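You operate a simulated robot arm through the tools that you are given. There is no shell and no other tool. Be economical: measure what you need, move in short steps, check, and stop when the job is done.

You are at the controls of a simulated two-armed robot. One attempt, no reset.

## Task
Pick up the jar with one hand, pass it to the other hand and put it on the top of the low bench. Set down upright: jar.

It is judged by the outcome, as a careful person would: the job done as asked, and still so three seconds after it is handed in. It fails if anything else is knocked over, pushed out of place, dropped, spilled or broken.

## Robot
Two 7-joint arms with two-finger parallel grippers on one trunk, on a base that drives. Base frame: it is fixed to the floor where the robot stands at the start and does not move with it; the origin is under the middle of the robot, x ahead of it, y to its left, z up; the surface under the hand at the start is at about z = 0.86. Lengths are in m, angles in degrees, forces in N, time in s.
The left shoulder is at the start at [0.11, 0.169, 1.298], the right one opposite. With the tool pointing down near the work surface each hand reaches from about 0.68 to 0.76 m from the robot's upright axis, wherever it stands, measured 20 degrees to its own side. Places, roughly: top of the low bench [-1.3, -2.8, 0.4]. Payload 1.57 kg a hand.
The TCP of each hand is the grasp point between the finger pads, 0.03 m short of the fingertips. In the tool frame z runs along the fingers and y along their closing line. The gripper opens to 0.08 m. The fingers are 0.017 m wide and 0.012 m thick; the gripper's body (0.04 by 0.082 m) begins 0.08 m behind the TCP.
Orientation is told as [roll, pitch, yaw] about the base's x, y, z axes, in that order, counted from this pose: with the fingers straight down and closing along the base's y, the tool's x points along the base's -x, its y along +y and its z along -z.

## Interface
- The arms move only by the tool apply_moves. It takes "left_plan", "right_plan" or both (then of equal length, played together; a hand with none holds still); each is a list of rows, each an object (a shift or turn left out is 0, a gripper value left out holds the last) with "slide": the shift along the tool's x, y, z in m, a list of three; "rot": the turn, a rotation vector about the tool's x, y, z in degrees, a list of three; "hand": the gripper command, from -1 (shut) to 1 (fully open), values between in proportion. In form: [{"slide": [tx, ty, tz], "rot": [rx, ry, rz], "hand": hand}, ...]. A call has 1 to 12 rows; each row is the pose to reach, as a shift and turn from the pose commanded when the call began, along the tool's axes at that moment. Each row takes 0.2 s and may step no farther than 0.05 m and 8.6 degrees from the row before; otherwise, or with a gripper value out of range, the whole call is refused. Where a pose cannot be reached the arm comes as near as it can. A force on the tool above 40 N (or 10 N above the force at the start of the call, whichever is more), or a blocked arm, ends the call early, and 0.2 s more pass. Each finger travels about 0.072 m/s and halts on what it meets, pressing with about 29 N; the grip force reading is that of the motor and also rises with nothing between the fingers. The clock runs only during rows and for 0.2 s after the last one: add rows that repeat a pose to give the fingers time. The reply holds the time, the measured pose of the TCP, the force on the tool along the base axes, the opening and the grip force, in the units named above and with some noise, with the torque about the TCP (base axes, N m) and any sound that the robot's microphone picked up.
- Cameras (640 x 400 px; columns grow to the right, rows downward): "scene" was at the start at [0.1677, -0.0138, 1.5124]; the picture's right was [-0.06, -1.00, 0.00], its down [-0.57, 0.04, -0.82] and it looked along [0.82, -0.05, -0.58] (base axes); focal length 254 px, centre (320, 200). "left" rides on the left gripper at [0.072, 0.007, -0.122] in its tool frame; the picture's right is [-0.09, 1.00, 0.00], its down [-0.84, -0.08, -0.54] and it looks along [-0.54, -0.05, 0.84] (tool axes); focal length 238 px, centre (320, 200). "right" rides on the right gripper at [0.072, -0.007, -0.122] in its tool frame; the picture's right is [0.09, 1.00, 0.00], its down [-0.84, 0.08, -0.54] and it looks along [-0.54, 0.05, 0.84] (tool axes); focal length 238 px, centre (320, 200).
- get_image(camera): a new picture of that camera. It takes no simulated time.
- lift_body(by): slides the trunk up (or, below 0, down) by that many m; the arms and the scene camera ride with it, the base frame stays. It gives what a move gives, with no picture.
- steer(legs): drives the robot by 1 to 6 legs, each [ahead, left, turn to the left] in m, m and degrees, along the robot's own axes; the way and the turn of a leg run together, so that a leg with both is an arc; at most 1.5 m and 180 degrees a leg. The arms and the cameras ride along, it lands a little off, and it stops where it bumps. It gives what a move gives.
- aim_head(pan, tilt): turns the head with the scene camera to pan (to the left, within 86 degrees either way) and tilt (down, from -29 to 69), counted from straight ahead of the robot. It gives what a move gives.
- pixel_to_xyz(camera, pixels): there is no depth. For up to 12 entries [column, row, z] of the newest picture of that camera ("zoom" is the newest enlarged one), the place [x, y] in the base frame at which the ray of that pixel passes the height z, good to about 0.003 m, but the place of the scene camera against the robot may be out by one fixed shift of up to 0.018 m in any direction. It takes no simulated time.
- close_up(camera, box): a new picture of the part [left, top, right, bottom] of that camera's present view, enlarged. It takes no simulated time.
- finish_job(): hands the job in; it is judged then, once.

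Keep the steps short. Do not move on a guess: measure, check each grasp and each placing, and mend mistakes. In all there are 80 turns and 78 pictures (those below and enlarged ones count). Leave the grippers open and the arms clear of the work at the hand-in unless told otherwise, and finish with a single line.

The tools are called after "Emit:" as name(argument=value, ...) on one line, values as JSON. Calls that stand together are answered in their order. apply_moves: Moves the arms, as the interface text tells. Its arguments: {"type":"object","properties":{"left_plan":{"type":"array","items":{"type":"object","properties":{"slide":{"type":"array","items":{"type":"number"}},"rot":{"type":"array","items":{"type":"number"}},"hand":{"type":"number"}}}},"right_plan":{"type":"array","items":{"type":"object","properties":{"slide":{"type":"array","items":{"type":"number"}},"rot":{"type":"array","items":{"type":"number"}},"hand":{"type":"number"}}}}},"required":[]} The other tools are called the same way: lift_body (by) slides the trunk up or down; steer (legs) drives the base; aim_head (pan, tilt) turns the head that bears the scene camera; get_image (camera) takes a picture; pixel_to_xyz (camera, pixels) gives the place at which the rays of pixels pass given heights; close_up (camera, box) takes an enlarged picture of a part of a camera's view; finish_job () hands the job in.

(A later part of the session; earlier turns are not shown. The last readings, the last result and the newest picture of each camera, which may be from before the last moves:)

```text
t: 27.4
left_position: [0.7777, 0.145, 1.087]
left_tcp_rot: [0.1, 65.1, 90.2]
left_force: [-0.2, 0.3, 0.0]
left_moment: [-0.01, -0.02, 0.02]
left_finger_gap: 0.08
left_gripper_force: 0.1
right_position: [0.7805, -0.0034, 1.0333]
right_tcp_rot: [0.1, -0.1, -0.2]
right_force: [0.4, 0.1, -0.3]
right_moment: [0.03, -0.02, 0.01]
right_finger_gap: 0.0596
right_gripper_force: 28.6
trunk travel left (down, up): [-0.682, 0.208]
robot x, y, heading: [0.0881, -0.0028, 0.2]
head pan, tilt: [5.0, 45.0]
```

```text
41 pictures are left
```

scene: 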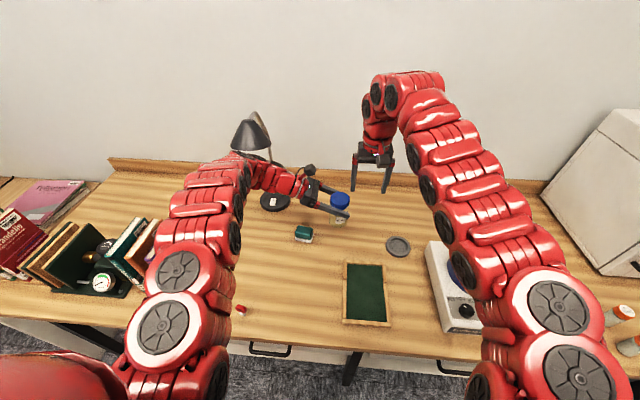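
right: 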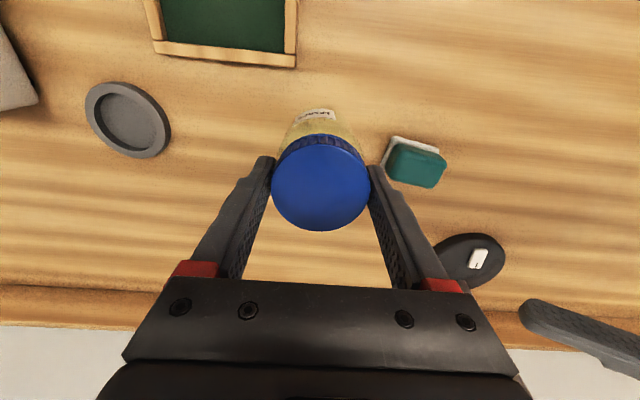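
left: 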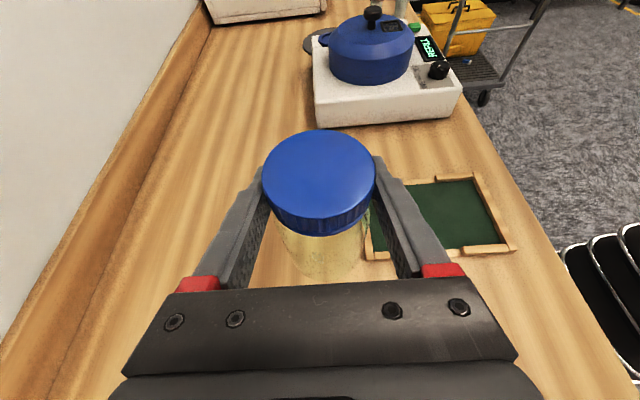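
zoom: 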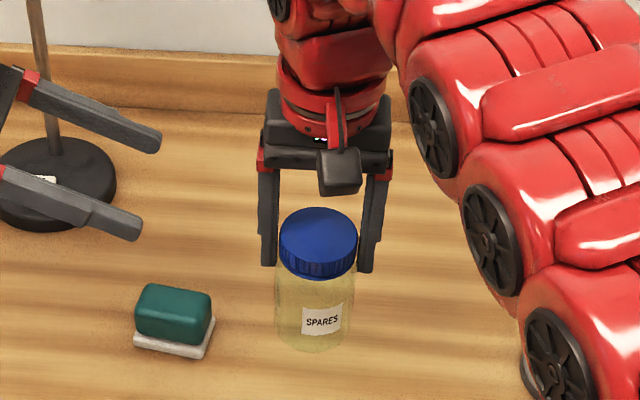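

The jar hangs from the right hand, lid and body together. I'll raise it further to check before travelling.

Emit:
lift_body(by=0.12)

Emit:
get_image(camera="scene")

Emit:
get_image(camera="left")

```text
t: 28.9
left_position: [0.7789, 0.1441, 1.21]
left_tcp_rot: [-0.8, 65.1, 89.3]
left_force: [-2.1, -3.6, 7.8]
left_moment: [0.78, -0.42, 0.06]
left_finger_gap: 0.0799
left_gripper_force: 0.1
right_position: [0.7776, -0.004, 1.1538]
right_tcp_rot: [0.2, -0.1, -0.1]
right_force: [-0.2, -0.1, -2.5]
right_moment: [0.0, -0.01, 0.02]
right_finger_gap: 0.0597
right_gripper_force: 28.7
trunk travel left (down, up): [-0.802, 0.088]
robot x, y, heading: [0.0885, -0.0007, -0.4]
head pan, tilt: [5.0, 45.0]
```

```text
40 pictures are left
```

scene: 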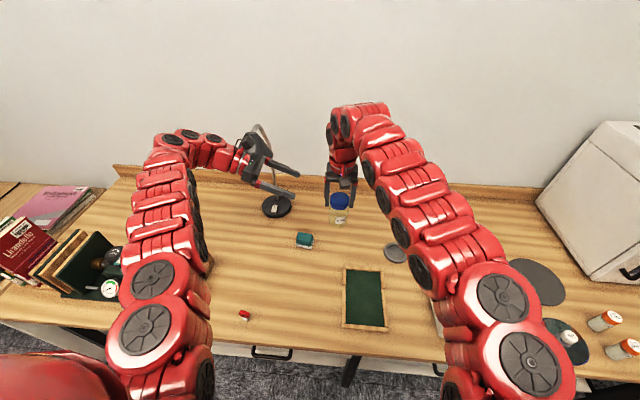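

```text
39 pictures are left
```

left: 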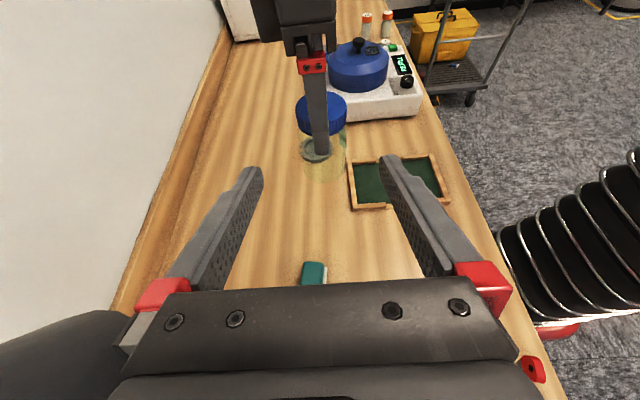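

The right hand carries the jar's weight (-2.5 N), but the left hand reads a contact force and seems to touch the lamp. I'll look closely before moving anything.

Emit:
close_up(camera="scene", box=[200, 110, 328, 230])

```text
3.33 times, centred on (264, 170) of scene
```

zoom: 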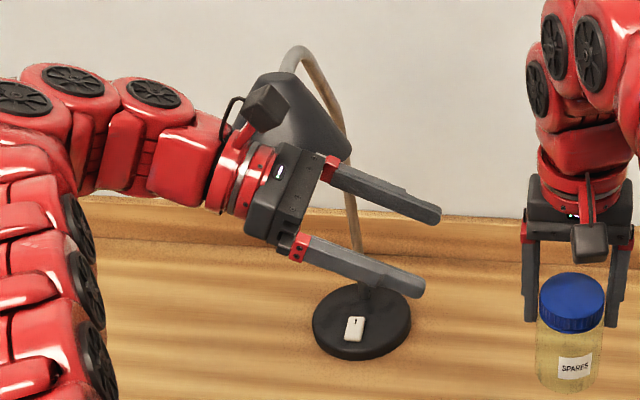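

The left wrist is under the lamp shade. I'll reverse the motion by lowering the trunk, then check the lamp.

Emit:
lift_body(by=-0.06)

Emit:
close_up(camera="scene", box=[200, 100, 328, 220])

```text
t: 29.9
left_position: [0.7793, 0.1444, 1.1466]
left_tcp_rot: [0.0, 65.1, 90.1]
left_force: [0.1, 0.4, 0.3]
left_moment: [-0.02, -0.01, -0.02]
left_finger_gap: 0.0801
left_gripper_force: 0.1
right_position: [0.7801, -0.0031, 1.0931]
right_tcp_rot: [0.1, -0.1, 0.0]
right_force: [-0.6, 0.6, -0.8]
right_moment: [0.03, 0.04, 0.01]
right_finger_gap: 0.0597
right_gripper_force: 28.9
trunk travel left (down, up): [-0.742, 0.148]
robot x, y, heading: [0.0897, -0.0006, 0.0]
head pan, tilt: [5.0, 45.0]
```

```text
3.33 times, centred on (264, 160) of scene
```

zoom: 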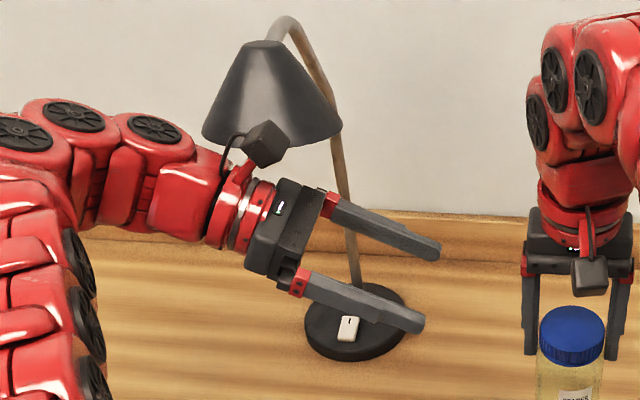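

Emit:
pixel_to_xyz(camera="zoom", pixels=[[354, 318, 0.87], [354, 360, 0.86], [305, 322, 0.87], [407, 318, 0.87]])

Emit:
get_image(camera="right")

```text
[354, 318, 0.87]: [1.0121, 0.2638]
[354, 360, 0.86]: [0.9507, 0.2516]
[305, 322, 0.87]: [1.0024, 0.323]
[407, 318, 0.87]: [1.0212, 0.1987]
```

```text
36 pictures are left
```

right: 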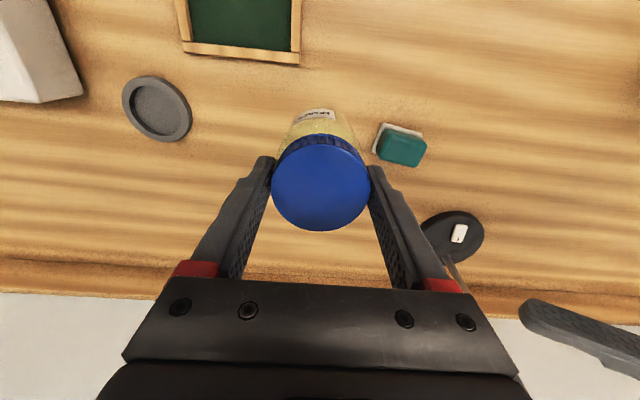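

The lamp is upright and its base is still within 1 cm of where it was, which is my measuring error. The jar is firmly held. I'll back straight out from the desk by 0.35 m.

Emit:
steer(legs=[[-0.35, 0, 0]])

Emit:
get_image(camera="scene")

```text
t: 32.2
left_position: [0.434, 0.1405, 1.1473]
left_tcp_rot: [0.1, 65.0, 89.8]
left_force: [0.4, 0.1, -0.3]
left_moment: [-0.02, -0.02, -0.03]
left_finger_gap: 0.08
left_gripper_force: 0.0
right_position: [0.4353, -0.0073, 1.0925]
right_tcp_rot: [0.2, -0.1, -0.5]
right_force: [0.5, -0.2, -1.6]
right_moment: [-0.01, -0.02, 0.03]
right_finger_gap: 0.0595
right_gripper_force: 29.5
trunk travel left (down, up): [-0.742, 0.148]
robot x, y, heading: [-0.2545, -0.001, -0.5]
head pan, tilt: [5.0, 45.0]
```

```text
35 pictures are left
```

scene: 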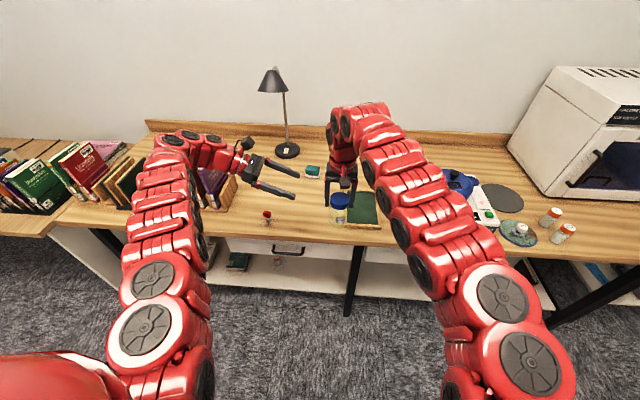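

The desk is untouched. I'll look right and left before backing further.

Emit:
aim_head(pan=-86, tilt=30)

Emit:
get_image(camera="scene")

```text
t: 33.8
left_position: [0.4344, 0.1407, 1.148]
left_tcp_rot: [0.1, 65.0, 89.7]
left_force: [1.0, -0.2, 0.3]
left_moment: [0.01, -0.03, -0.01]
left_finger_gap: 0.0802
left_gripper_force: 0.0
right_position: [0.4345, -0.0057, 1.0938]
right_tcp_rot: [0.1, 0.0, -0.4]
right_force: [0.4, -1.0, -1.5]
right_moment: [0.0, 0.0, 0.0]
right_finger_gap: 0.0592
right_gripper_force: 28.9
trunk travel left (down, up): [-0.742, 0.148]
robot x, y, heading: [-0.2559, -0.0037, -0.4]
head pan, tilt: [-85.9, 30.0]
```

```text
34 pictures are left
```

scene: 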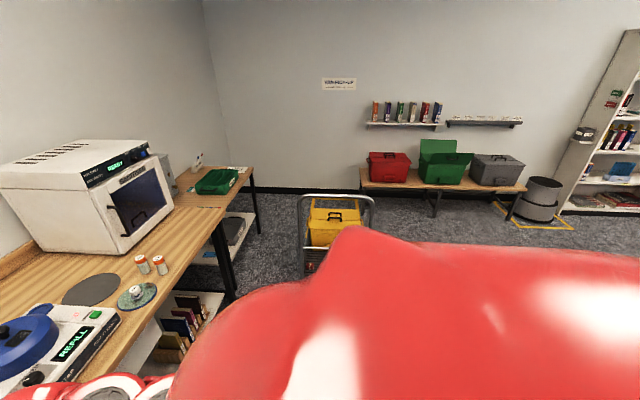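

I can see the low bench with red, green and grey boxes on it, and a trolley on the way. I'll measure these.

Emit:
pixel_to_xyz(camera="scene", pixels=[[363, 184, 0.4], [526, 191, 0.4], [441, 190, 0.4], [405, 188, 0.4], [475, 189, 0.4], [440, 180, 0.4], [298, 196, 0.9], [373, 200, 0.9], [305, 275, 0.1], [545, 220, 0.0], [500, 220, 0.0], [640, 212, 0.0]])

Emit:
close_up(camera="scene", box=[280, 120, 600, 260])

```text
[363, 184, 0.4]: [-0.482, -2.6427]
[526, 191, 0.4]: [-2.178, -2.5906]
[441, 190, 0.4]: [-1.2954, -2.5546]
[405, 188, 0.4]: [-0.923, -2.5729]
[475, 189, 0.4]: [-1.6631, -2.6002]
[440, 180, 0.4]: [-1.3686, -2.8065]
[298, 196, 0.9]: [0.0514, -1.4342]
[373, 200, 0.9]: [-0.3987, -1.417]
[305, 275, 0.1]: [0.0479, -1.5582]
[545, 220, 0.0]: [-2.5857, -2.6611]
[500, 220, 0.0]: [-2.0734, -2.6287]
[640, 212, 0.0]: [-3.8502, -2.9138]
```

```text
2.00 times, centred on (440, 190) of scene
```

zoom: 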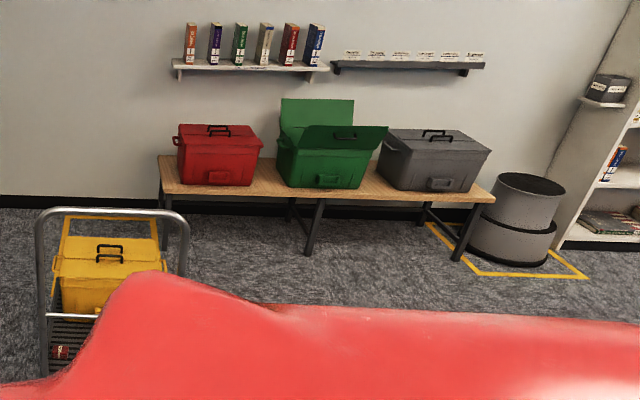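

The bench spans x from -0.48 to -2.18 with its front edge at y≈-2.56. It carries three boxes, and the trolley stands at x from -0.4 to 0.05, y≈-1.42. I'll turn 90° right in place and look again.

Emit:
steer(legs=[[-0.06, 0, 0], [0, 0, -90]])

Emit:
aim_head(pan=-40, tilt=35)

Emit:
get_image(camera="scene")

```text
t: 38.6
left_position: [-0.1867, -0.6918, 1.148]
left_tcp_rot: [0.1, 65.0, -1.0]
left_force: [0.4, 0.0, -0.5]
left_moment: [0.0, 0.03, 0.01]
left_finger_gap: 0.0801
left_gripper_force: 0.1
right_position: [-0.3349, -0.6904, 1.0931]
right_tcp_rot: [0.0, -0.1, -91.2]
right_force: [0.8, -0.2, -1.7]
right_moment: [-0.01, 0.0, 0.01]
right_finger_gap: 0.0596
right_gripper_force: 28.7
trunk travel left (down, up): [-0.742, 0.148]
robot x, y, heading: [-0.3185, -0.0014, -91.1]
head pan, tilt: [-85.9, 30.0]
```

```text
t: 39.8
left_position: [-0.1857, -0.6902, 1.1472]
left_tcp_rot: [0.1, 64.9, -1.0]
left_force: [-0.5, -1.3, -0.5]
left_moment: [0.01, -0.03, -0.01]
left_finger_gap: 0.0799
left_gripper_force: 0.0
right_position: [-0.3341, -0.6908, 1.0916]
right_tcp_rot: [0.1, -0.1, -91.2]
right_force: [-0.6, 0.7, -1.5]
right_moment: [0.01, -0.02, -0.01]
right_finger_gap: 0.0597
right_gripper_force: 29.3
trunk travel left (down, up): [-0.742, 0.148]
robot x, y, heading: [-0.3181, 0.0025, -91.3]
head pan, tilt: [-40.0, 35.0]
```

```text
32 pictures are left
```

scene: 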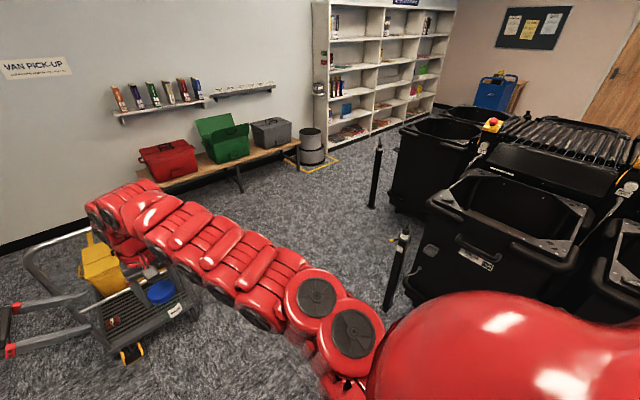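

I'll measure the floor obstacles: the bollards at (392,305) and (372,207), the trolley, and the bench.

Emit:
pixel_to_xyz(camera="scene", pixels=[[392, 305, 0.0], [373, 207, 0.0], [405, 300, 0.0], [395, 205, 0.0], [127, 360, 0.15], [200, 312, 0.15], [300, 147, 0.4], [165, 187, 0.4], [240, 165, 0.4], [300, 167, 0.0], [160, 180, 0.4], [80, 260, 0.7]])

Emit:
close_up(camera="scene", box=[110, 60, 350, 210])

```text
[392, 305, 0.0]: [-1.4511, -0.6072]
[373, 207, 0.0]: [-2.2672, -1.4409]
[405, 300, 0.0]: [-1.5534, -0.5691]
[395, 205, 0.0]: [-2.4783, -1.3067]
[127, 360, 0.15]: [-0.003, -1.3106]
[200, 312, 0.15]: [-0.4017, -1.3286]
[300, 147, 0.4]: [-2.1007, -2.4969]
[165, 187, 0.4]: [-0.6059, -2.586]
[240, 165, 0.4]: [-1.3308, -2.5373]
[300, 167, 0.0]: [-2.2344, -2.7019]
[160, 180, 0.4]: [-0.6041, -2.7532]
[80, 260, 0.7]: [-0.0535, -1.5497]
```

```text
2.67 times, centred on (230, 135) of scene
```

zoom: 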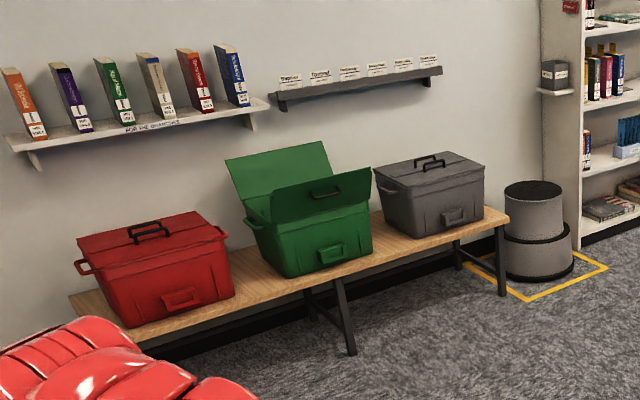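

The corridor between the trolley (x>-0.40) and the bollard at (-1.45, -0.6) is about 1 m wide. I'll strafe right to x≈-0.87, then go ahead 1.0 m.

Emit:
steer(legs=[[0, -0.55, 1.2], [1.0, 0, 0]])

Emit:
aim_head(pan=-20, tilt=40)

Emit:
get_image(camera="scene")

```text
t: 47.6
left_position: [-0.7109, -1.6653, 1.147]
left_tcp_rot: [0.0, 65.0, 0.4]
left_force: [-0.4, 1.3, 1.0]
left_moment: [0.01, 0.0, -0.02]
left_finger_gap: 0.0802
left_gripper_force: 0.0
right_position: [-0.8589, -1.6681, 1.0934]
right_tcp_rot: [0.1, -0.1, -89.9]
right_force: [0.6, -0.2, -1.8]
right_moment: [0.02, 0.0, -0.04]
right_finger_gap: 0.0596
right_gripper_force: 29.3
trunk travel left (down, up): [-0.742, 0.148]
robot x, y, heading: [-0.8586, -0.9758, -89.9]
head pan, tilt: [-40.0, 35.0]
```

```text
t: 48.5
left_position: [-0.709, -1.6642, 1.1474]
left_tcp_rot: [0.1, 65.0, 0.4]
left_force: [0.7, -0.1, -0.5]
left_moment: [0.0, -0.02, 0.02]
left_finger_gap: 0.0799
left_gripper_force: 0.1
right_position: [-0.8584, -1.6682, 1.0934]
right_tcp_rot: [0.1, -0.1, -89.7]
right_force: [-0.4, 1.1, -2.1]
right_moment: [0.0, -0.03, 0.03]
right_finger_gap: 0.0596
right_gripper_force: 28.9
trunk travel left (down, up): [-0.742, 0.148]
robot x, y, heading: [-0.8563, -0.9776, -90.0]
head pan, tilt: [-20.0, 40.0]
```

```text
30 pictures are left
```

scene: 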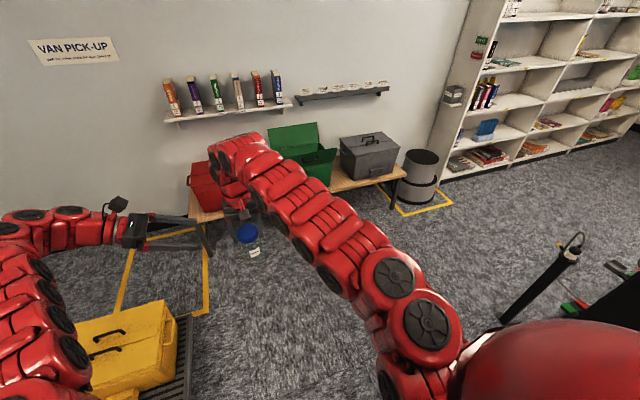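

Clear. I'll go diagonally to about (-1.25, -1.3) and look at the bench top.

Emit:
steer(legs=[[0.32, -0.4, 0]])

Emit:
aim_head(pan=0, tilt=38)

Emit:
get_image(camera="scene")

Emit:
get_image(camera="left")

```text
t: 51.4
left_position: [-1.1118, -1.986, 1.147]
left_tcp_rot: [0.1, 64.9, -0.5]
left_force: [-0.5, -0.8, -0.2]
left_moment: [0.01, 0.0, 0.0]
left_finger_gap: 0.0801
left_gripper_force: 0.1
right_position: [-1.2597, -1.9854, 1.0937]
right_tcp_rot: [0.2, -0.1, -90.8]
right_force: [0.4, 0.8, -0.7]
right_moment: [0.0, 0.01, 0.0]
right_finger_gap: 0.0596
right_gripper_force: 28.8
trunk travel left (down, up): [-0.742, 0.148]
robot x, y, heading: [-1.2445, -1.2948, -90.7]
head pan, tilt: [-20.0, 40.0]
```

```text
t: 52.2
left_position: [-1.1115, -1.9859, 1.1466]
left_tcp_rot: [0.2, 65.0, -0.6]
left_force: [-0.1, 0.2, -0.3]
left_moment: [-0.02, -0.03, 0.0]
left_finger_gap: 0.0802
left_gripper_force: 0.0
right_position: [-1.2599, -1.9854, 1.0935]
right_tcp_rot: [0.1, -0.1, -90.8]
right_force: [0.0, 1.1, -2.9]
right_moment: [-0.01, -0.01, 0.02]
right_finger_gap: 0.0596
right_gripper_force: 29.1
trunk travel left (down, up): [-0.742, 0.148]
robot x, y, heading: [-1.2449, -1.2954, -90.7]
head pan, tilt: [0.0, 38.0]
```

```text
29 pictures are left
```

scene: 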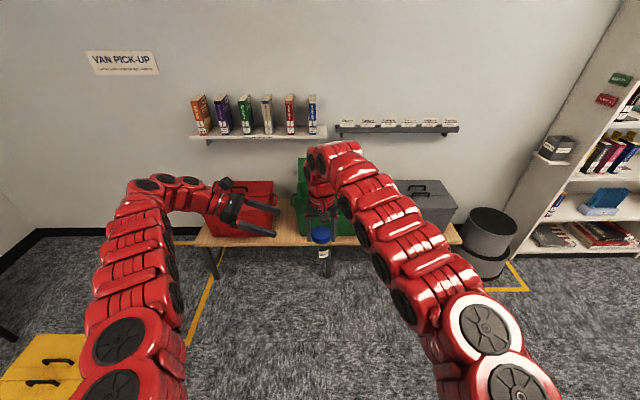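

```text
28 pictures are left
```

left: 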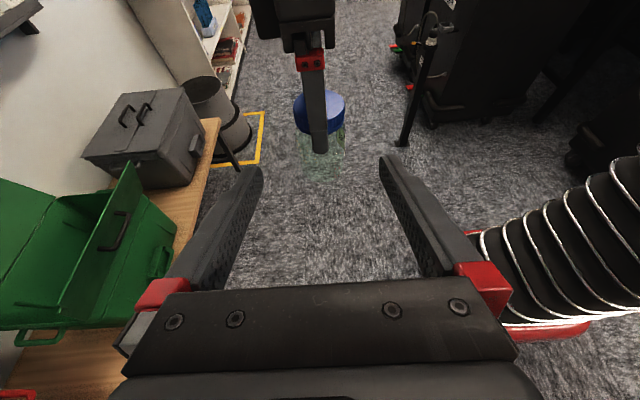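

The left camera shows the bench top with a clear gap between the green and red boxes, bottom left. I'll measure it.

Emit:
close_up(camera="left", box=[0, 180, 256, 400])

Emit:
pixel_to_xyz(camera="left", pixels=[[20, 328, 0.4], [130, 328, 0.4], [10, 390, 0.42], [37, 392, 0.42], [105, 385, 0.4], [160, 190, 0.4], [195, 190, 0.4], [185, 215, 0.4], [215, 130, 0.4]])

Emit:
pixel_to_xyz(camera="scene", pixels=[[210, 237, 0.4], [280, 237, 0.4], [280, 232, 0.4], [300, 235, 0.4], [285, 205, 0.4], [285, 246, 0.4], [445, 244, 0.4], [296, 240, 0.4]])

```text
1.82 times, centred on (128, 290) of left
```

zoom: 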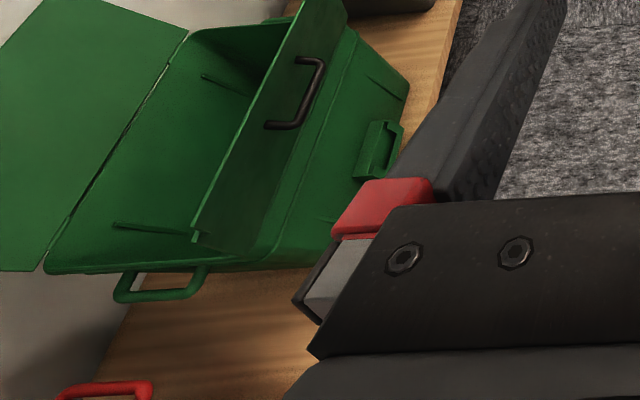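

```text
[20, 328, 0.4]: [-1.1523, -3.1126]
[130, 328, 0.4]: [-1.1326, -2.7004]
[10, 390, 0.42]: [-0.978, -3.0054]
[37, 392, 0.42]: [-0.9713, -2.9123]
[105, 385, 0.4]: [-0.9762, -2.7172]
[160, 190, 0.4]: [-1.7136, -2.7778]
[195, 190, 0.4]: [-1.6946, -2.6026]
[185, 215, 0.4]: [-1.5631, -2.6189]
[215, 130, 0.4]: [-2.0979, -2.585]
```

```text
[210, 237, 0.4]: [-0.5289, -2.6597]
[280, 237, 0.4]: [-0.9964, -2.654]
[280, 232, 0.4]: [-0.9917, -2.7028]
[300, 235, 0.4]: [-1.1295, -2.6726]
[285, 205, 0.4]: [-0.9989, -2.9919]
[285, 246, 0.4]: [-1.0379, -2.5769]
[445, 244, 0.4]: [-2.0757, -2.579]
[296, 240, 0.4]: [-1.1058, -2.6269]
```

The gap is about x from -0.95 to -1.13 and the bench's front edge is at y≈-2.57. First I'll pull the left hand back and outward so it clears the boxes, then drive to just before the gap and check with the right camera.

Emit:
apply_moves(left_plan=[{"slide": [0, 0.03, -0.03]}, {"slide": [0, 0.06, -0.06]}, {"slide": [0, 0.09, -0.09]}, {"slide": [0, 0.12, -0.12]}, {"slide": [0, 0.15, -0.14]}, {"slide": [0, 0.18, -0.14]}, {"slide": [0, 0.21, -0.14]}, {"slide": [0, 0.24, -0.14]}])

Emit:
steer(legs=[[0.4, 0.22, 0.7]])

Emit:
get_image(camera="right")

Emit:
get_image(camera="scene")

```text
t: 54.0
left_position: [-0.9857, -1.8285, 1.0806]
left_tcp_rot: [0.2, 64.9, -0.5]
left_force: [-0.6, 0.1, -0.6]
left_moment: [0.01, 0.02, 0.02]
left_finger_gap: 0.08
left_gripper_force: 0.0
left hand out of reach, approached as far as the arm can: row 2, 3, 4, 5, 6, 7, 8
right_position: [-1.2598, -1.9858, 1.0927]
right_tcp_rot: [0.2, 0.2, -90.9]
right_force: [0.6, 0.3, -2.5]
right_moment: [0.0, 0.02, -0.02]
right_finger_gap: 0.0597
right_gripper_force: 29.0
trunk travel left (down, up): [-0.742, 0.148]
robot x, y, heading: [-1.2486, -1.2928, -90.3]
head pan, tilt: [0.0, 38.0]
```

```text
t: 56.8
left_position: [-0.7624, -2.2252, 1.0823]
left_tcp_rot: [0.1, 65.0, -0.3]
left_force: [0.5, -0.7, -0.3]
left_moment: [-0.01, -0.03, 0.02]
left_finger_gap: 0.0799
left_gripper_force: 0.2
right_position: [-1.0378, -2.3834, 1.0925]
right_tcp_rot: [0.1, -0.1, -90.4]
right_force: [-0.1, -0.2, -0.3]
right_moment: [-0.01, -0.03, -0.02]
right_finger_gap: 0.0596
right_gripper_force: 28.8
trunk travel left (down, up): [-0.742, 0.148]
robot x, y, heading: [-1.0281, -1.6887, -90.4]
head pan, tilt: [0.0, 38.0]
```

```text
26 pictures are left
```

right: 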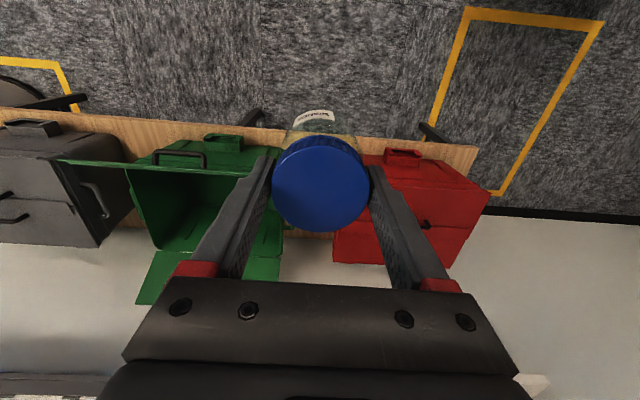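

```text
25 pictures are left
```

scene: 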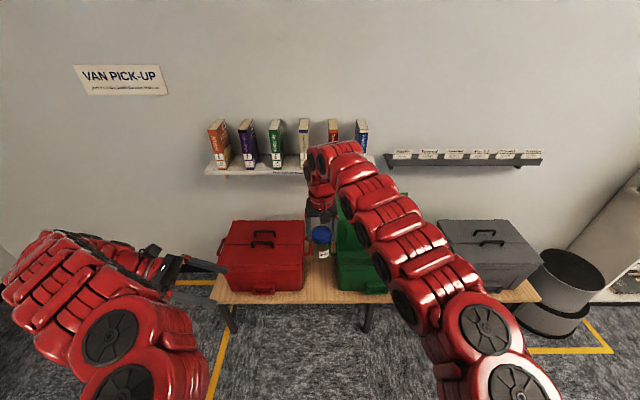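

The gap shows in the scene view between the red corner at about (302,290) and the green corner at about (338,291), with some front strip too. Measuring.

Emit:
close_up(camera="scene", box=[270, 210, 398, 310])

Emit:
pixel_to_xyz(camera="scene", pixels=[[302, 290, 0.4], [338, 291, 0.4], [320, 303, 0.4], [310, 250, 0.4], [336, 250, 0.4]])

Emit:
pixel_to_xyz(camera="right", pixels=[[270, 128, 0.4], [380, 138, 0.4], [283, 230, 0.4], [333, 236, 0.4], [380, 152, 0.55], [245, 137, 0.55]])

```text
4.00 times, centred on (334, 260) of scene
```

zoom: 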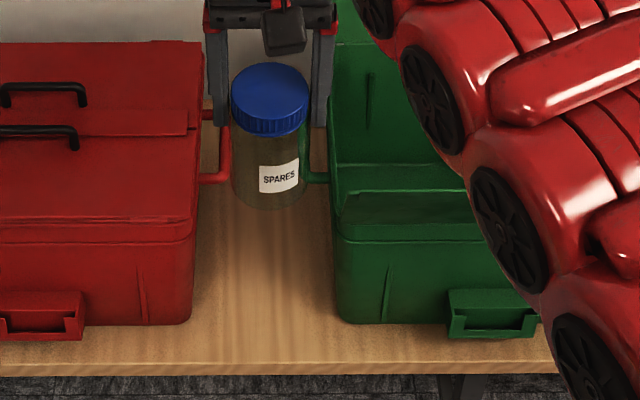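

```text
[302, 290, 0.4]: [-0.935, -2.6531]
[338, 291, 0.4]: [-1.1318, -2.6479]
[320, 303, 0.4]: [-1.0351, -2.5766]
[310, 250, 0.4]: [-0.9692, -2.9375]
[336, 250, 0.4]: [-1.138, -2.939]
```

```text
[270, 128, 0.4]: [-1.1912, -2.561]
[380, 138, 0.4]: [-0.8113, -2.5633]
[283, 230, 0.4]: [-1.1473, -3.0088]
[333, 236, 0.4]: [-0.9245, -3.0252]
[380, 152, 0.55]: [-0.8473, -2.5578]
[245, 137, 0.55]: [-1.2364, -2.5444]
```

The gap is 0.20 m wide at the front (x from -0.935 to -1.14), centred at x≈-1.037. The left hand would come down onto the red box when the trunk lowers, so I'll raise it about 0.3 m first.

Emit:
apply_moves(left_plan=[{"slide": [0.034, 0, -0.016]}, {"slide": [0.068, 0, -0.032]}, {"slide": [0.102, 0, -0.048]}, {"slide": [0.136, 0, -0.064]}, {"slide": [0.17, 0, -0.08]}, {"slide": [0.204, 0, -0.096]}, {"slide": [0.238, 0, -0.112]}, {"slide": [0.272, 0, -0.126]}, {"slide": [0.306, 0, -0.142]}, {"slide": [0.306, 0, -0.142]}])

Emit:
get_image(camera="scene")

```text
t: 59.0
left_position: [-0.7368, -2.2544, 1.1279]
left_tcp_rot: [0.1, 65.1, -0.2]
left_force: [0.1, 0.0, 0.1]
left_moment: [-0.02, 0.0, -0.01]
left_finger_gap: 0.0799
left_gripper_force: 0.0
left hand out of reach, approached as far as the arm can: row 1, 2, 3, 4, 5, 6, 7, 8, 9, 10
right_position: [-1.0372, -2.384, 1.093]
right_tcp_rot: [0.1, -0.1, -90.6]
right_force: [0.1, 0.1, -2.1]
right_moment: [-0.04, 0.0, 0.0]
right_finger_gap: 0.0597
right_gripper_force: 29.1
trunk travel left (down, up): [-0.742, 0.148]
robot x, y, heading: [-1.0263, -1.6896, -90.5]
head pan, tilt: [0.0, 38.0]
```

```text
23 pictures are left
```

scene: 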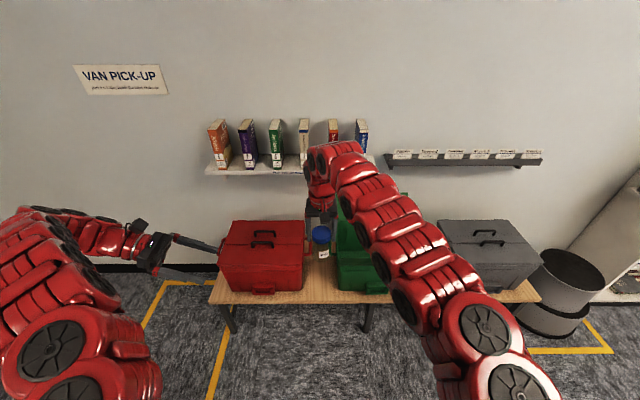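

The upward room is limited. Instead I'll swing the left hand outward and back, beyond the bench's left end and short of its front edge.

Emit:
apply_moves(left_plan=[{"slide": [-0.017, 0.015, -0.036]}, {"slide": [-0.034, 0.03, -0.072]}, {"slide": [-0.05, 0.05, -0.105]}, {"slide": [-0.067, 0.07, -0.14]}, {"slide": [-0.084, 0.09, -0.175]}, {"slide": [-0.1, 0.12, -0.205]}, {"slide": [-0.1, 0.15, -0.205]}, {"slide": [-0.1, 0.18, -0.205]}, {"slide": [-0.1, 0.2, -0.205]}])

Emit:
get_image(camera="left")

```text
t: 61.0
left_position: [-0.6033, -2.0467, 1.0792]
left_tcp_rot: [-0.4, 65.1, -0.6]
left_force: [-0.9, -0.1, -0.6]
left_moment: [-0.02, 0.0, 0.06]
left_finger_gap: 0.08
left_gripper_force: 0.2
left hand out of reach, approached as far as the arm can: row 1, 2, 3, 4, 5, 6, 7, 8, 9
right_position: [-1.0327, -2.379, 1.0951]
right_tcp_rot: [0.0, -0.3, -90.4]
right_force: [0.9, 0.7, -1.9]
right_moment: [0.0, 0.02, 0.0]
right_finger_gap: 0.0598
right_gripper_force: 28.9
trunk travel left (down, up): [-0.742, 0.148]
robot x, y, heading: [-1.0261, -1.6908, -90.1]
head pan, tilt: [0.0, 38.0]
```

```text
22 pictures are left
```

left: 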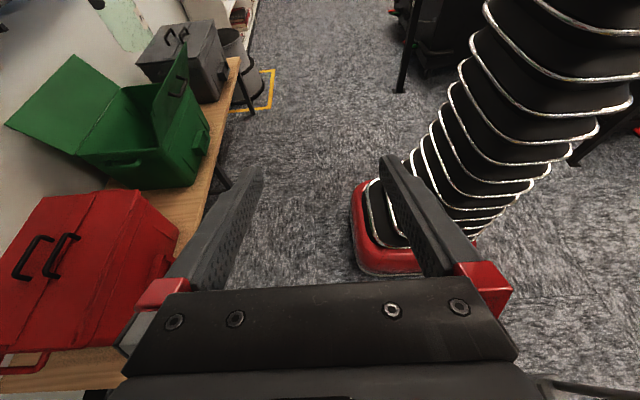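

The left hand is now well clear of the bench. I'll drive ahead 0.265 m to put the jar over the front of the gap, then check the left side for the trolley.

Emit:
steer(legs=[[0.265, 0, 0]])

Emit:
aim_head(pan=60, tilt=50)

Emit:
get_image(camera="scene")

Emit:
get_image(camera="right")

```text
t: 62.9
left_position: [-0.6077, -2.3188, 1.0784]
left_tcp_rot: [0.0, 65.0, -0.5]
left_force: [0.2, -0.9, -0.3]
left_moment: [-0.01, 0.0, -0.02]
left_finger_gap: 0.0796
left_gripper_force: 0.1
right_position: [-1.0397, -2.6498, 1.0933]
right_tcp_rot: [0.1, -0.1, -90.6]
right_force: [-0.6, 0.5, -2.2]
right_moment: [0.02, -0.02, 0.02]
right_finger_gap: 0.0597
right_gripper_force: 28.9
trunk travel left (down, up): [-0.742, 0.148]
robot x, y, heading: [-1.0292, -1.9635, -90.7]
head pan, tilt: [0.0, 38.0]
```

```text
t: 64.2
left_position: [-0.6074, -2.3189, 1.0778]
left_tcp_rot: [0.1, 65.0, -0.4]
left_force: [-0.8, -0.1, 0.4]
left_moment: [-0.01, 0.0, -0.03]
left_finger_gap: 0.0801
left_gripper_force: 0.1
right_position: [-1.0395, -2.6505, 1.0933]
right_tcp_rot: [0.2, 0.0, -90.7]
right_force: [0.3, -0.2, -1.9]
right_moment: [0.0, 0.0, -0.01]
right_finger_gap: 0.0595
right_gripper_force: 29.7
trunk travel left (down, up): [-0.742, 0.148]
robot x, y, heading: [-1.0306, -1.9565, -90.4]
head pan, tilt: [60.0, 50.0]
```

```text
21 pictures are left
```

scene: 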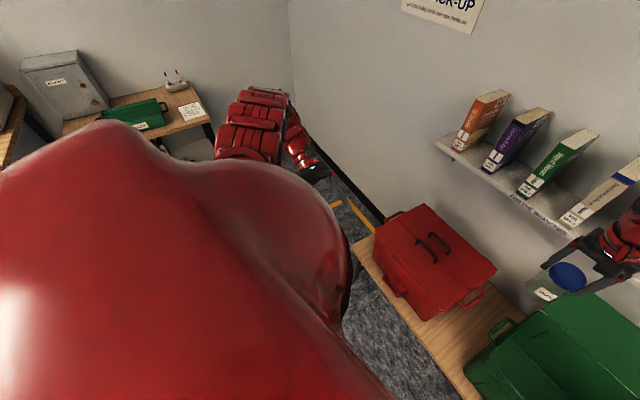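

```text
20 pictures are left
```

right: 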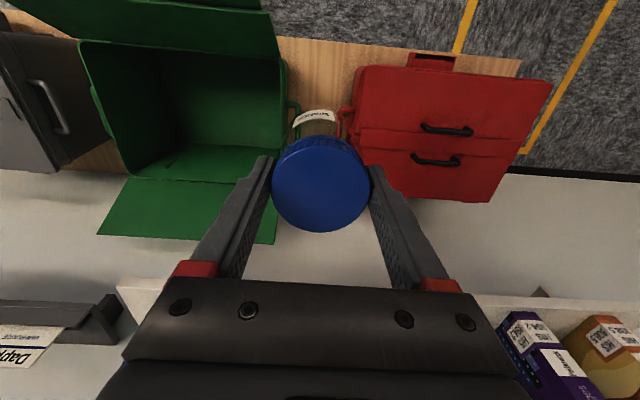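

The left arm (forearm about y≈-2.3) is beyond the trolley's end (y≈-2.07) and short of the bench. The jar is over the gap at (-1.040, -2.650). I'll lower the trunk in stages, 0.3 m first.

Emit:
lift_body(by=-0.3)

Emit:
aim_head(pan=15, tilt=40)

Emit:
get_image(camera="scene")

Emit:
get_image(camera="right")

```text
t: 67.2
left_position: [-0.6089, -2.3184, 0.7776]
left_tcp_rot: [0.1, 65.0, -0.4]
left_force: [0.4, -0.6, -0.2]
left_moment: [0.01, 0.0, -0.04]
left_finger_gap: 0.0802
left_gripper_force: 0.2
right_position: [-1.0415, -2.6498, 0.7937]
right_tcp_rot: [0.1, -0.1, -90.5]
right_force: [0.8, -0.7, -1.7]
right_moment: [-0.01, 0.0, 0.02]
right_finger_gap: 0.0595
right_gripper_force: 29.0
trunk travel left (down, up): [-0.442, 0.448]
robot x, y, heading: [-1.0303, -1.9606, -90.7]
head pan, tilt: [60.0, 50.0]
```

```text
t: 68.3
left_position: [-0.6083, -2.319, 0.7765]
left_tcp_rot: [0.1, 65.0, -0.4]
left_force: [0.1, -0.7, 0.5]
left_moment: [0.0, 0.03, -0.01]
left_finger_gap: 0.0802
left_gripper_force: 0.1
right_position: [-1.0402, -2.6498, 0.7933]
right_tcp_rot: [0.2, 0.0, -90.6]
right_force: [0.4, -0.3, -1.9]
right_moment: [0.02, 0.0, 0.03]
right_finger_gap: 0.0598
right_gripper_force: 29.3
trunk travel left (down, up): [-0.442, 0.448]
robot x, y, heading: [-1.0341, -1.9593, -90.4]
head pan, tilt: [15.0, 40.0]
```

```text
19 pictures are left
```

scene: 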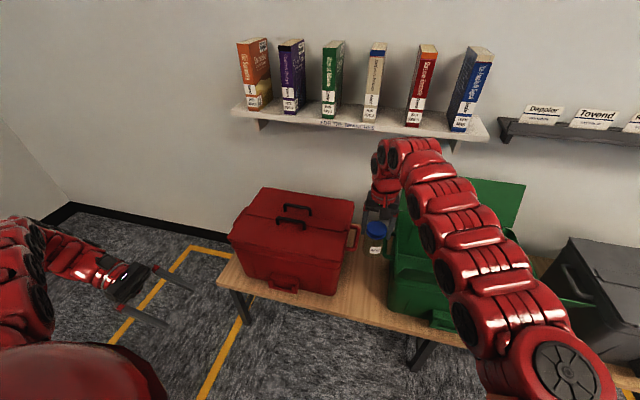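

```text
18 pictures are left
```

right: 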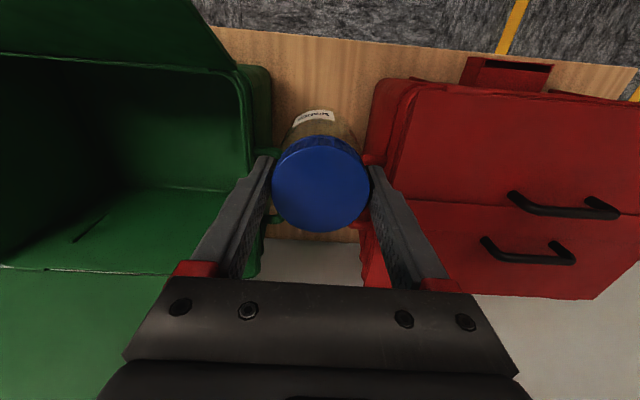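

All clear so far. I'll check how far the green box's front flap reaches against the right forearm before the next stage.

Emit:
close_up(camera="scene", box=[340, 130, 600, 350])

Emit:
pixel_to_xyz(camera="right", pixels=[[235, 70, 0.65], [235, 70, 0.7], [235, 70, 0.75], [270, 90, 0.6], [365, 90, 0.6], [310, 33, 0.4], [320, 120, 0.7]])

```text
1.82 times, centred on (470, 240) of scene
```

zoom: 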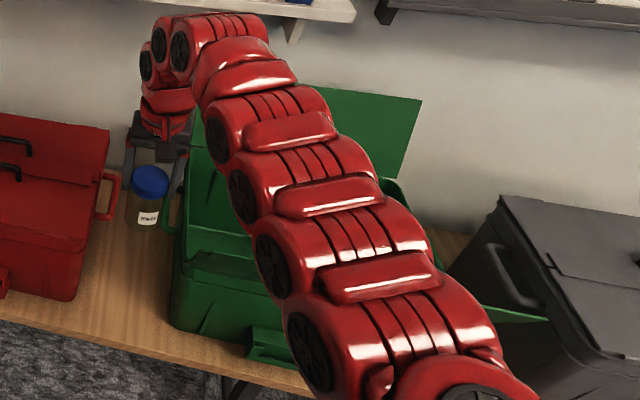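

```text
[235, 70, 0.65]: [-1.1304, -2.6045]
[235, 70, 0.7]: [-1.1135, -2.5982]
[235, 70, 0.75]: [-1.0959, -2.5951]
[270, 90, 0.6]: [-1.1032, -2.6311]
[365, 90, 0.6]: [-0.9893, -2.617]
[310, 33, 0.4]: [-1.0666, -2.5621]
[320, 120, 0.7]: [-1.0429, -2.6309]
```

Emit:
pixel_to_xyz(camera="scene", pixels=[[341, 263, 0.5], [341, 263, 0.55], [341, 263, 0.6], [337, 295, 0.4], [389, 305, 0.4], [396, 266, 0.5], [396, 266, 0.55], [396, 266, 0.6]])

Emit:
pixel_to_xyz(camera="right", pixels=[[378, 82, 0.5], [378, 82, 0.55], [378, 82, 0.6], [268, 70, 0.5], [268, 70, 0.55], [268, 70, 0.6], [364, 158, 0.5], [283, 155, 0.5]])

Emit:
close_up(camera="right", box=[200, 20, 440, 170])

```text
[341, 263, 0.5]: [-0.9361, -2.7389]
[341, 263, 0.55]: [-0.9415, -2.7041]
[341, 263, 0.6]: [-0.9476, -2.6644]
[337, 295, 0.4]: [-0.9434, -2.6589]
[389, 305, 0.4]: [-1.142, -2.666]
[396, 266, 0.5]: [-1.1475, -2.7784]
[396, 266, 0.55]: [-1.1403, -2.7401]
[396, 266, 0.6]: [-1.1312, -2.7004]
```

```text
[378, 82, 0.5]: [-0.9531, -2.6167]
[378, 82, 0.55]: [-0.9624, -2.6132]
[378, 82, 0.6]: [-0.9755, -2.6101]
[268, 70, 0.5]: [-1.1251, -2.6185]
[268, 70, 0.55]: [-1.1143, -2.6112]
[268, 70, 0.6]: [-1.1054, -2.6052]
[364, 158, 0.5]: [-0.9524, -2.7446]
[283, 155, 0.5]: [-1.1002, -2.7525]
```

```text
2.67 times, centred on (320, 95) of right
```

zoom: 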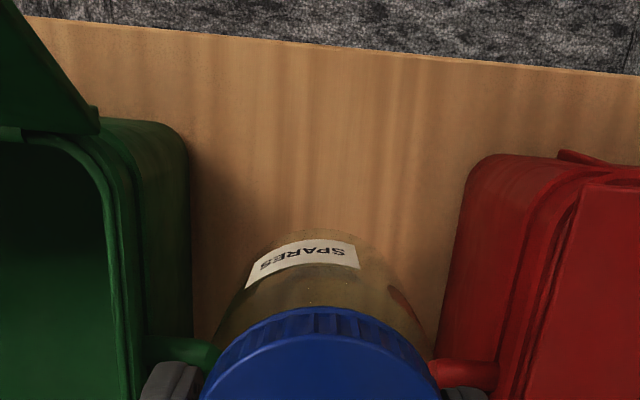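

The green front flap leans out to about (-1.12, -2.55), and my right forearm, slanting right, would come down close to it. I'll raise a little, shift the robot 0.22 m left, and bring the hand back over the gap so the forearm comes straight in.

Emit:
lift_body(by=0.2)

Emit:
steer(legs=[[0, 0.21, 0]])

Emit:
apply_moves(right_plan=[{"slide": [0, -0.035, 0]}, {"slide": [0, -0.07, 0]}, {"slide": [0, -0.105, 0]}, {"slide": [0, -0.14, 0]}, {"slide": [0, -0.175, 0]}, {"slide": [0, -0.21, 0]}, {"slide": [0, -0.21, 0]}])

Emit:
get_image(camera="scene")

```text
t: 70.5
left_position: [-0.6076, -2.3189, 0.9774]
left_tcp_rot: [0.1, 65.0, -0.4]
left_force: [-0.2, 0.4, 0.4]
left_moment: [0.0, -0.02, 0.0]
left_finger_gap: 0.0799
left_gripper_force: 0.1
right_position: [-1.0398, -2.6503, 0.9927]
right_tcp_rot: [0.0, -0.1, -90.6]
right_force: [0.0, 0.4, -1.9]
right_moment: [-0.01, 0.02, -0.03]
right_finger_gap: 0.0596
right_gripper_force: 29.0
trunk travel left (down, up): [-0.642, 0.248]
robot x, y, heading: [-1.0283, -1.9622, -90.5]
head pan, tilt: [15.0, 40.0]
```

```text
t: 72.1
left_position: [-0.4049, -2.3212, 0.9779]
left_tcp_rot: [0.1, 65.0, -0.6]
left_force: [0.3, -0.3, 0.2]
left_moment: [0.0, 0.03, -0.01]
left_finger_gap: 0.08
left_gripper_force: 0.0
right_position: [-0.8372, -2.653, 0.9931]
right_tcp_rot: [0.1, -0.1, -90.7]
right_force: [0.1, -0.5, -1.7]
right_moment: [-0.02, 0.01, -0.02]
right_finger_gap: 0.0597
right_gripper_force: 29.2
trunk travel left (down, up): [-0.642, 0.248]
robot x, y, heading: [-0.8255, -1.9642, -90.7]
head pan, tilt: [15.0, 40.0]
```

```text
t: 73.7
left_position: [-0.4045, -2.3213, 0.9779]
left_tcp_rot: [0.1, 64.9, -0.5]
left_force: [-0.2, 0.2, 0.1]
left_moment: [0.01, -0.02, 0.01]
left_finger_gap: 0.08
left_gripper_force: 0.0
right_position: [-1.0463, -2.6527, 0.9909]
right_tcp_rot: [0.2, -0.1, -90.8]
right_force: [0.4, -1.1, -1.8]
right_moment: [-0.01, 0.02, 0.03]
right_finger_gap: 0.0593
right_gripper_force: 29.3
trunk travel left (down, up): [-0.642, 0.248]
robot x, y, heading: [-0.8248, -1.9622, -90.8]
head pan, tilt: [15.0, 40.0]
```

```text
15 pictures are left
```

scene: 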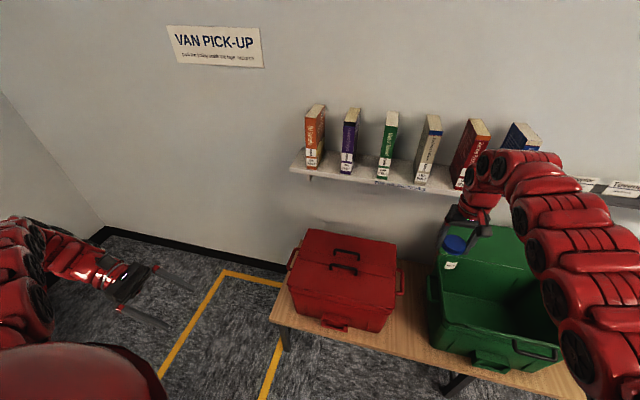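

Emit:
aim_head(pan=-20, tilt=45)

Emit:
get_image(camera="scene")

```text
t: 74.7
left_position: [-0.4054, -2.3229, 0.9771]
left_tcp_rot: [0.1, 65.1, -0.4]
left_force: [0.4, 0.5, -0.4]
left_moment: [0.0, 0.0, 0.02]
left_finger_gap: 0.0799
left_gripper_force: 0.1
right_position: [-1.0465, -2.6511, 0.9904]
right_tcp_rot: [0.1, -0.1, -90.9]
right_force: [0.0, 0.5, -1.7]
right_moment: [-0.04, 0.04, 0.0]
right_finger_gap: 0.0598
right_gripper_force: 29.4
trunk travel left (down, up): [-0.642, 0.248]
robot x, y, heading: [-0.824, -1.9618, -90.4]
head pan, tilt: [-20.0, 45.0]
```

```text
14 pictures are left
```

scene: 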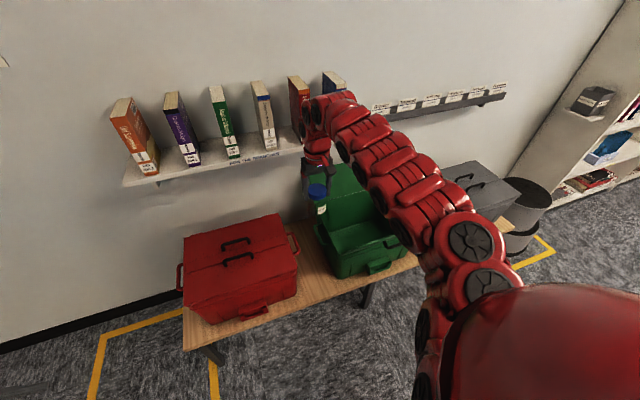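

Emit:
close_up(camera="scene", box=[280, 140, 440, 300])

```text
2.50 times, centred on (360, 220) of scene
```

zoom: 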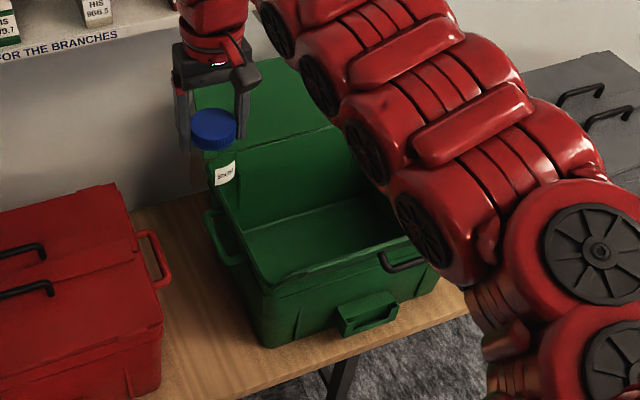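

The forearm would still pass within a couple of centimetres of the flap corner. The robot's base is narrow enough, so I'll turn 8° right while shifting 0.11 m left. The forearm then comes straight back from the gap.

Emit:
steer(legs=[[0.03, 0.11, -8]])

Emit:
get_image(camera="right")

```text
t: 75.9
left_position: [-0.355, -2.4167, 0.9778]
left_tcp_rot: [0.1, 65.0, -8.7]
left_force: [0.5, -0.3, 0.3]
left_moment: [-0.01, 0.01, -0.01]
left_finger_gap: 0.0802
left_gripper_force: 0.1
right_position: [-1.0369, -2.6513, 0.9908]
right_tcp_rot: [0.2, -0.1, -99.0]
right_force: [0.0, -0.4, -0.6]
right_moment: [-0.04, -0.01, 0.01]
right_finger_gap: 0.0597
right_gripper_force: 29.2
trunk travel left (down, up): [-0.642, 0.248]
robot x, y, heading: [-0.7237, -2.0007, -98.9]
head pan, tilt: [-20.0, 45.0]
```

```text
12 pictures are left
```

right: 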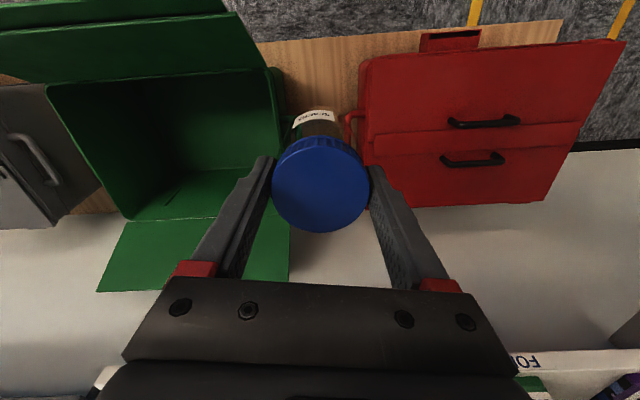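

The jar is over the gap at (-1.037, -2.651). I'll nudge it about 6 mm toward the gap centre and front, then lower 0.3 m and look.

Emit:
apply_moves(right_plan=[{"slide": [0.008, 0.005, 0]}, {"slide": [0.008, 0.005, 0]}])

Emit:
lift_body(by=-0.3)

Emit:
get_image(camera="scene")

Emit:
get_image(camera="right")

```text
t: 76.5
left_position: [-0.3541, -2.417, 0.9763]
left_tcp_rot: [0.2, 65.1, -8.6]
left_force: [-0.3, -0.6, 0.0]
left_moment: [0.0, 0.01, -0.01]
left_finger_gap: 0.0801
left_gripper_force: 0.0
right_position: [-1.0301, -2.646, 0.9901]
right_tcp_rot: [0.2, -0.1, -99.0]
right_force: [0.5, 0.4, -1.7]
right_moment: [0.0, 0.01, 0.0]
right_finger_gap: 0.0598
right_gripper_force: 29.8
trunk travel left (down, up): [-0.642, 0.248]
robot x, y, heading: [-0.7168, -2.0016, -98.8]
head pan, tilt: [-20.0, 45.0]
```

```text
t: 79.5
left_position: [-0.3553, -2.4172, 0.6774]
left_tcp_rot: [0.1, 65.0, -8.7]
left_force: [0.7, -0.2, -0.1]
left_moment: [0.0, 0.01, 0.0]
left_finger_gap: 0.0802
left_gripper_force: 0.1
right_position: [-1.0299, -2.645, 0.6898]
right_tcp_rot: [0.1, -0.1, -99.0]
right_force: [0.2, 0.5, -1.7]
right_moment: [0.0, -0.01, 0.0]
right_finger_gap: 0.0598
right_gripper_force: 28.8
trunk travel left (down, up): [-0.342, 0.548]
robot x, y, heading: [-0.7223, -1.9976, -98.9]
head pan, tilt: [-20.0, 45.0]
```

```text
11 pictures are left
```

scene: 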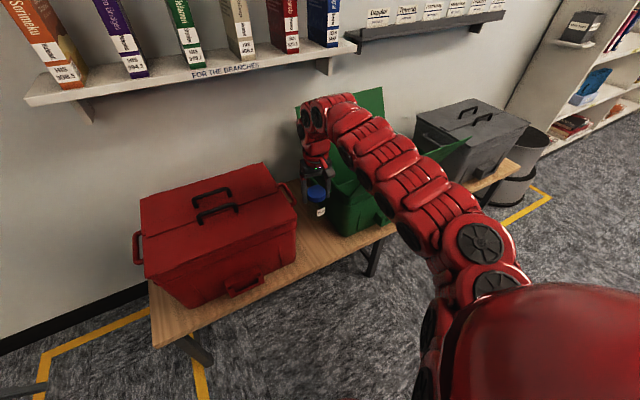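

```text
10 pictures are left
```

right: 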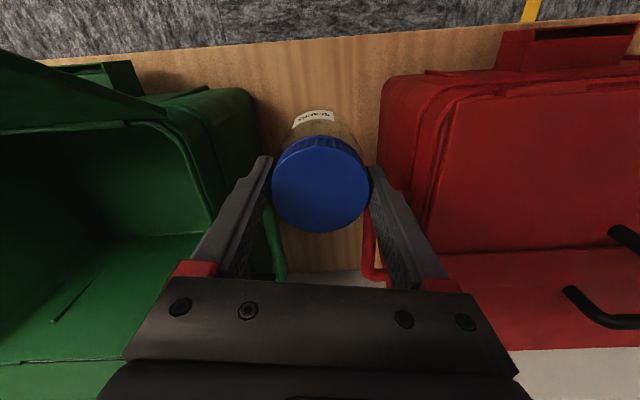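

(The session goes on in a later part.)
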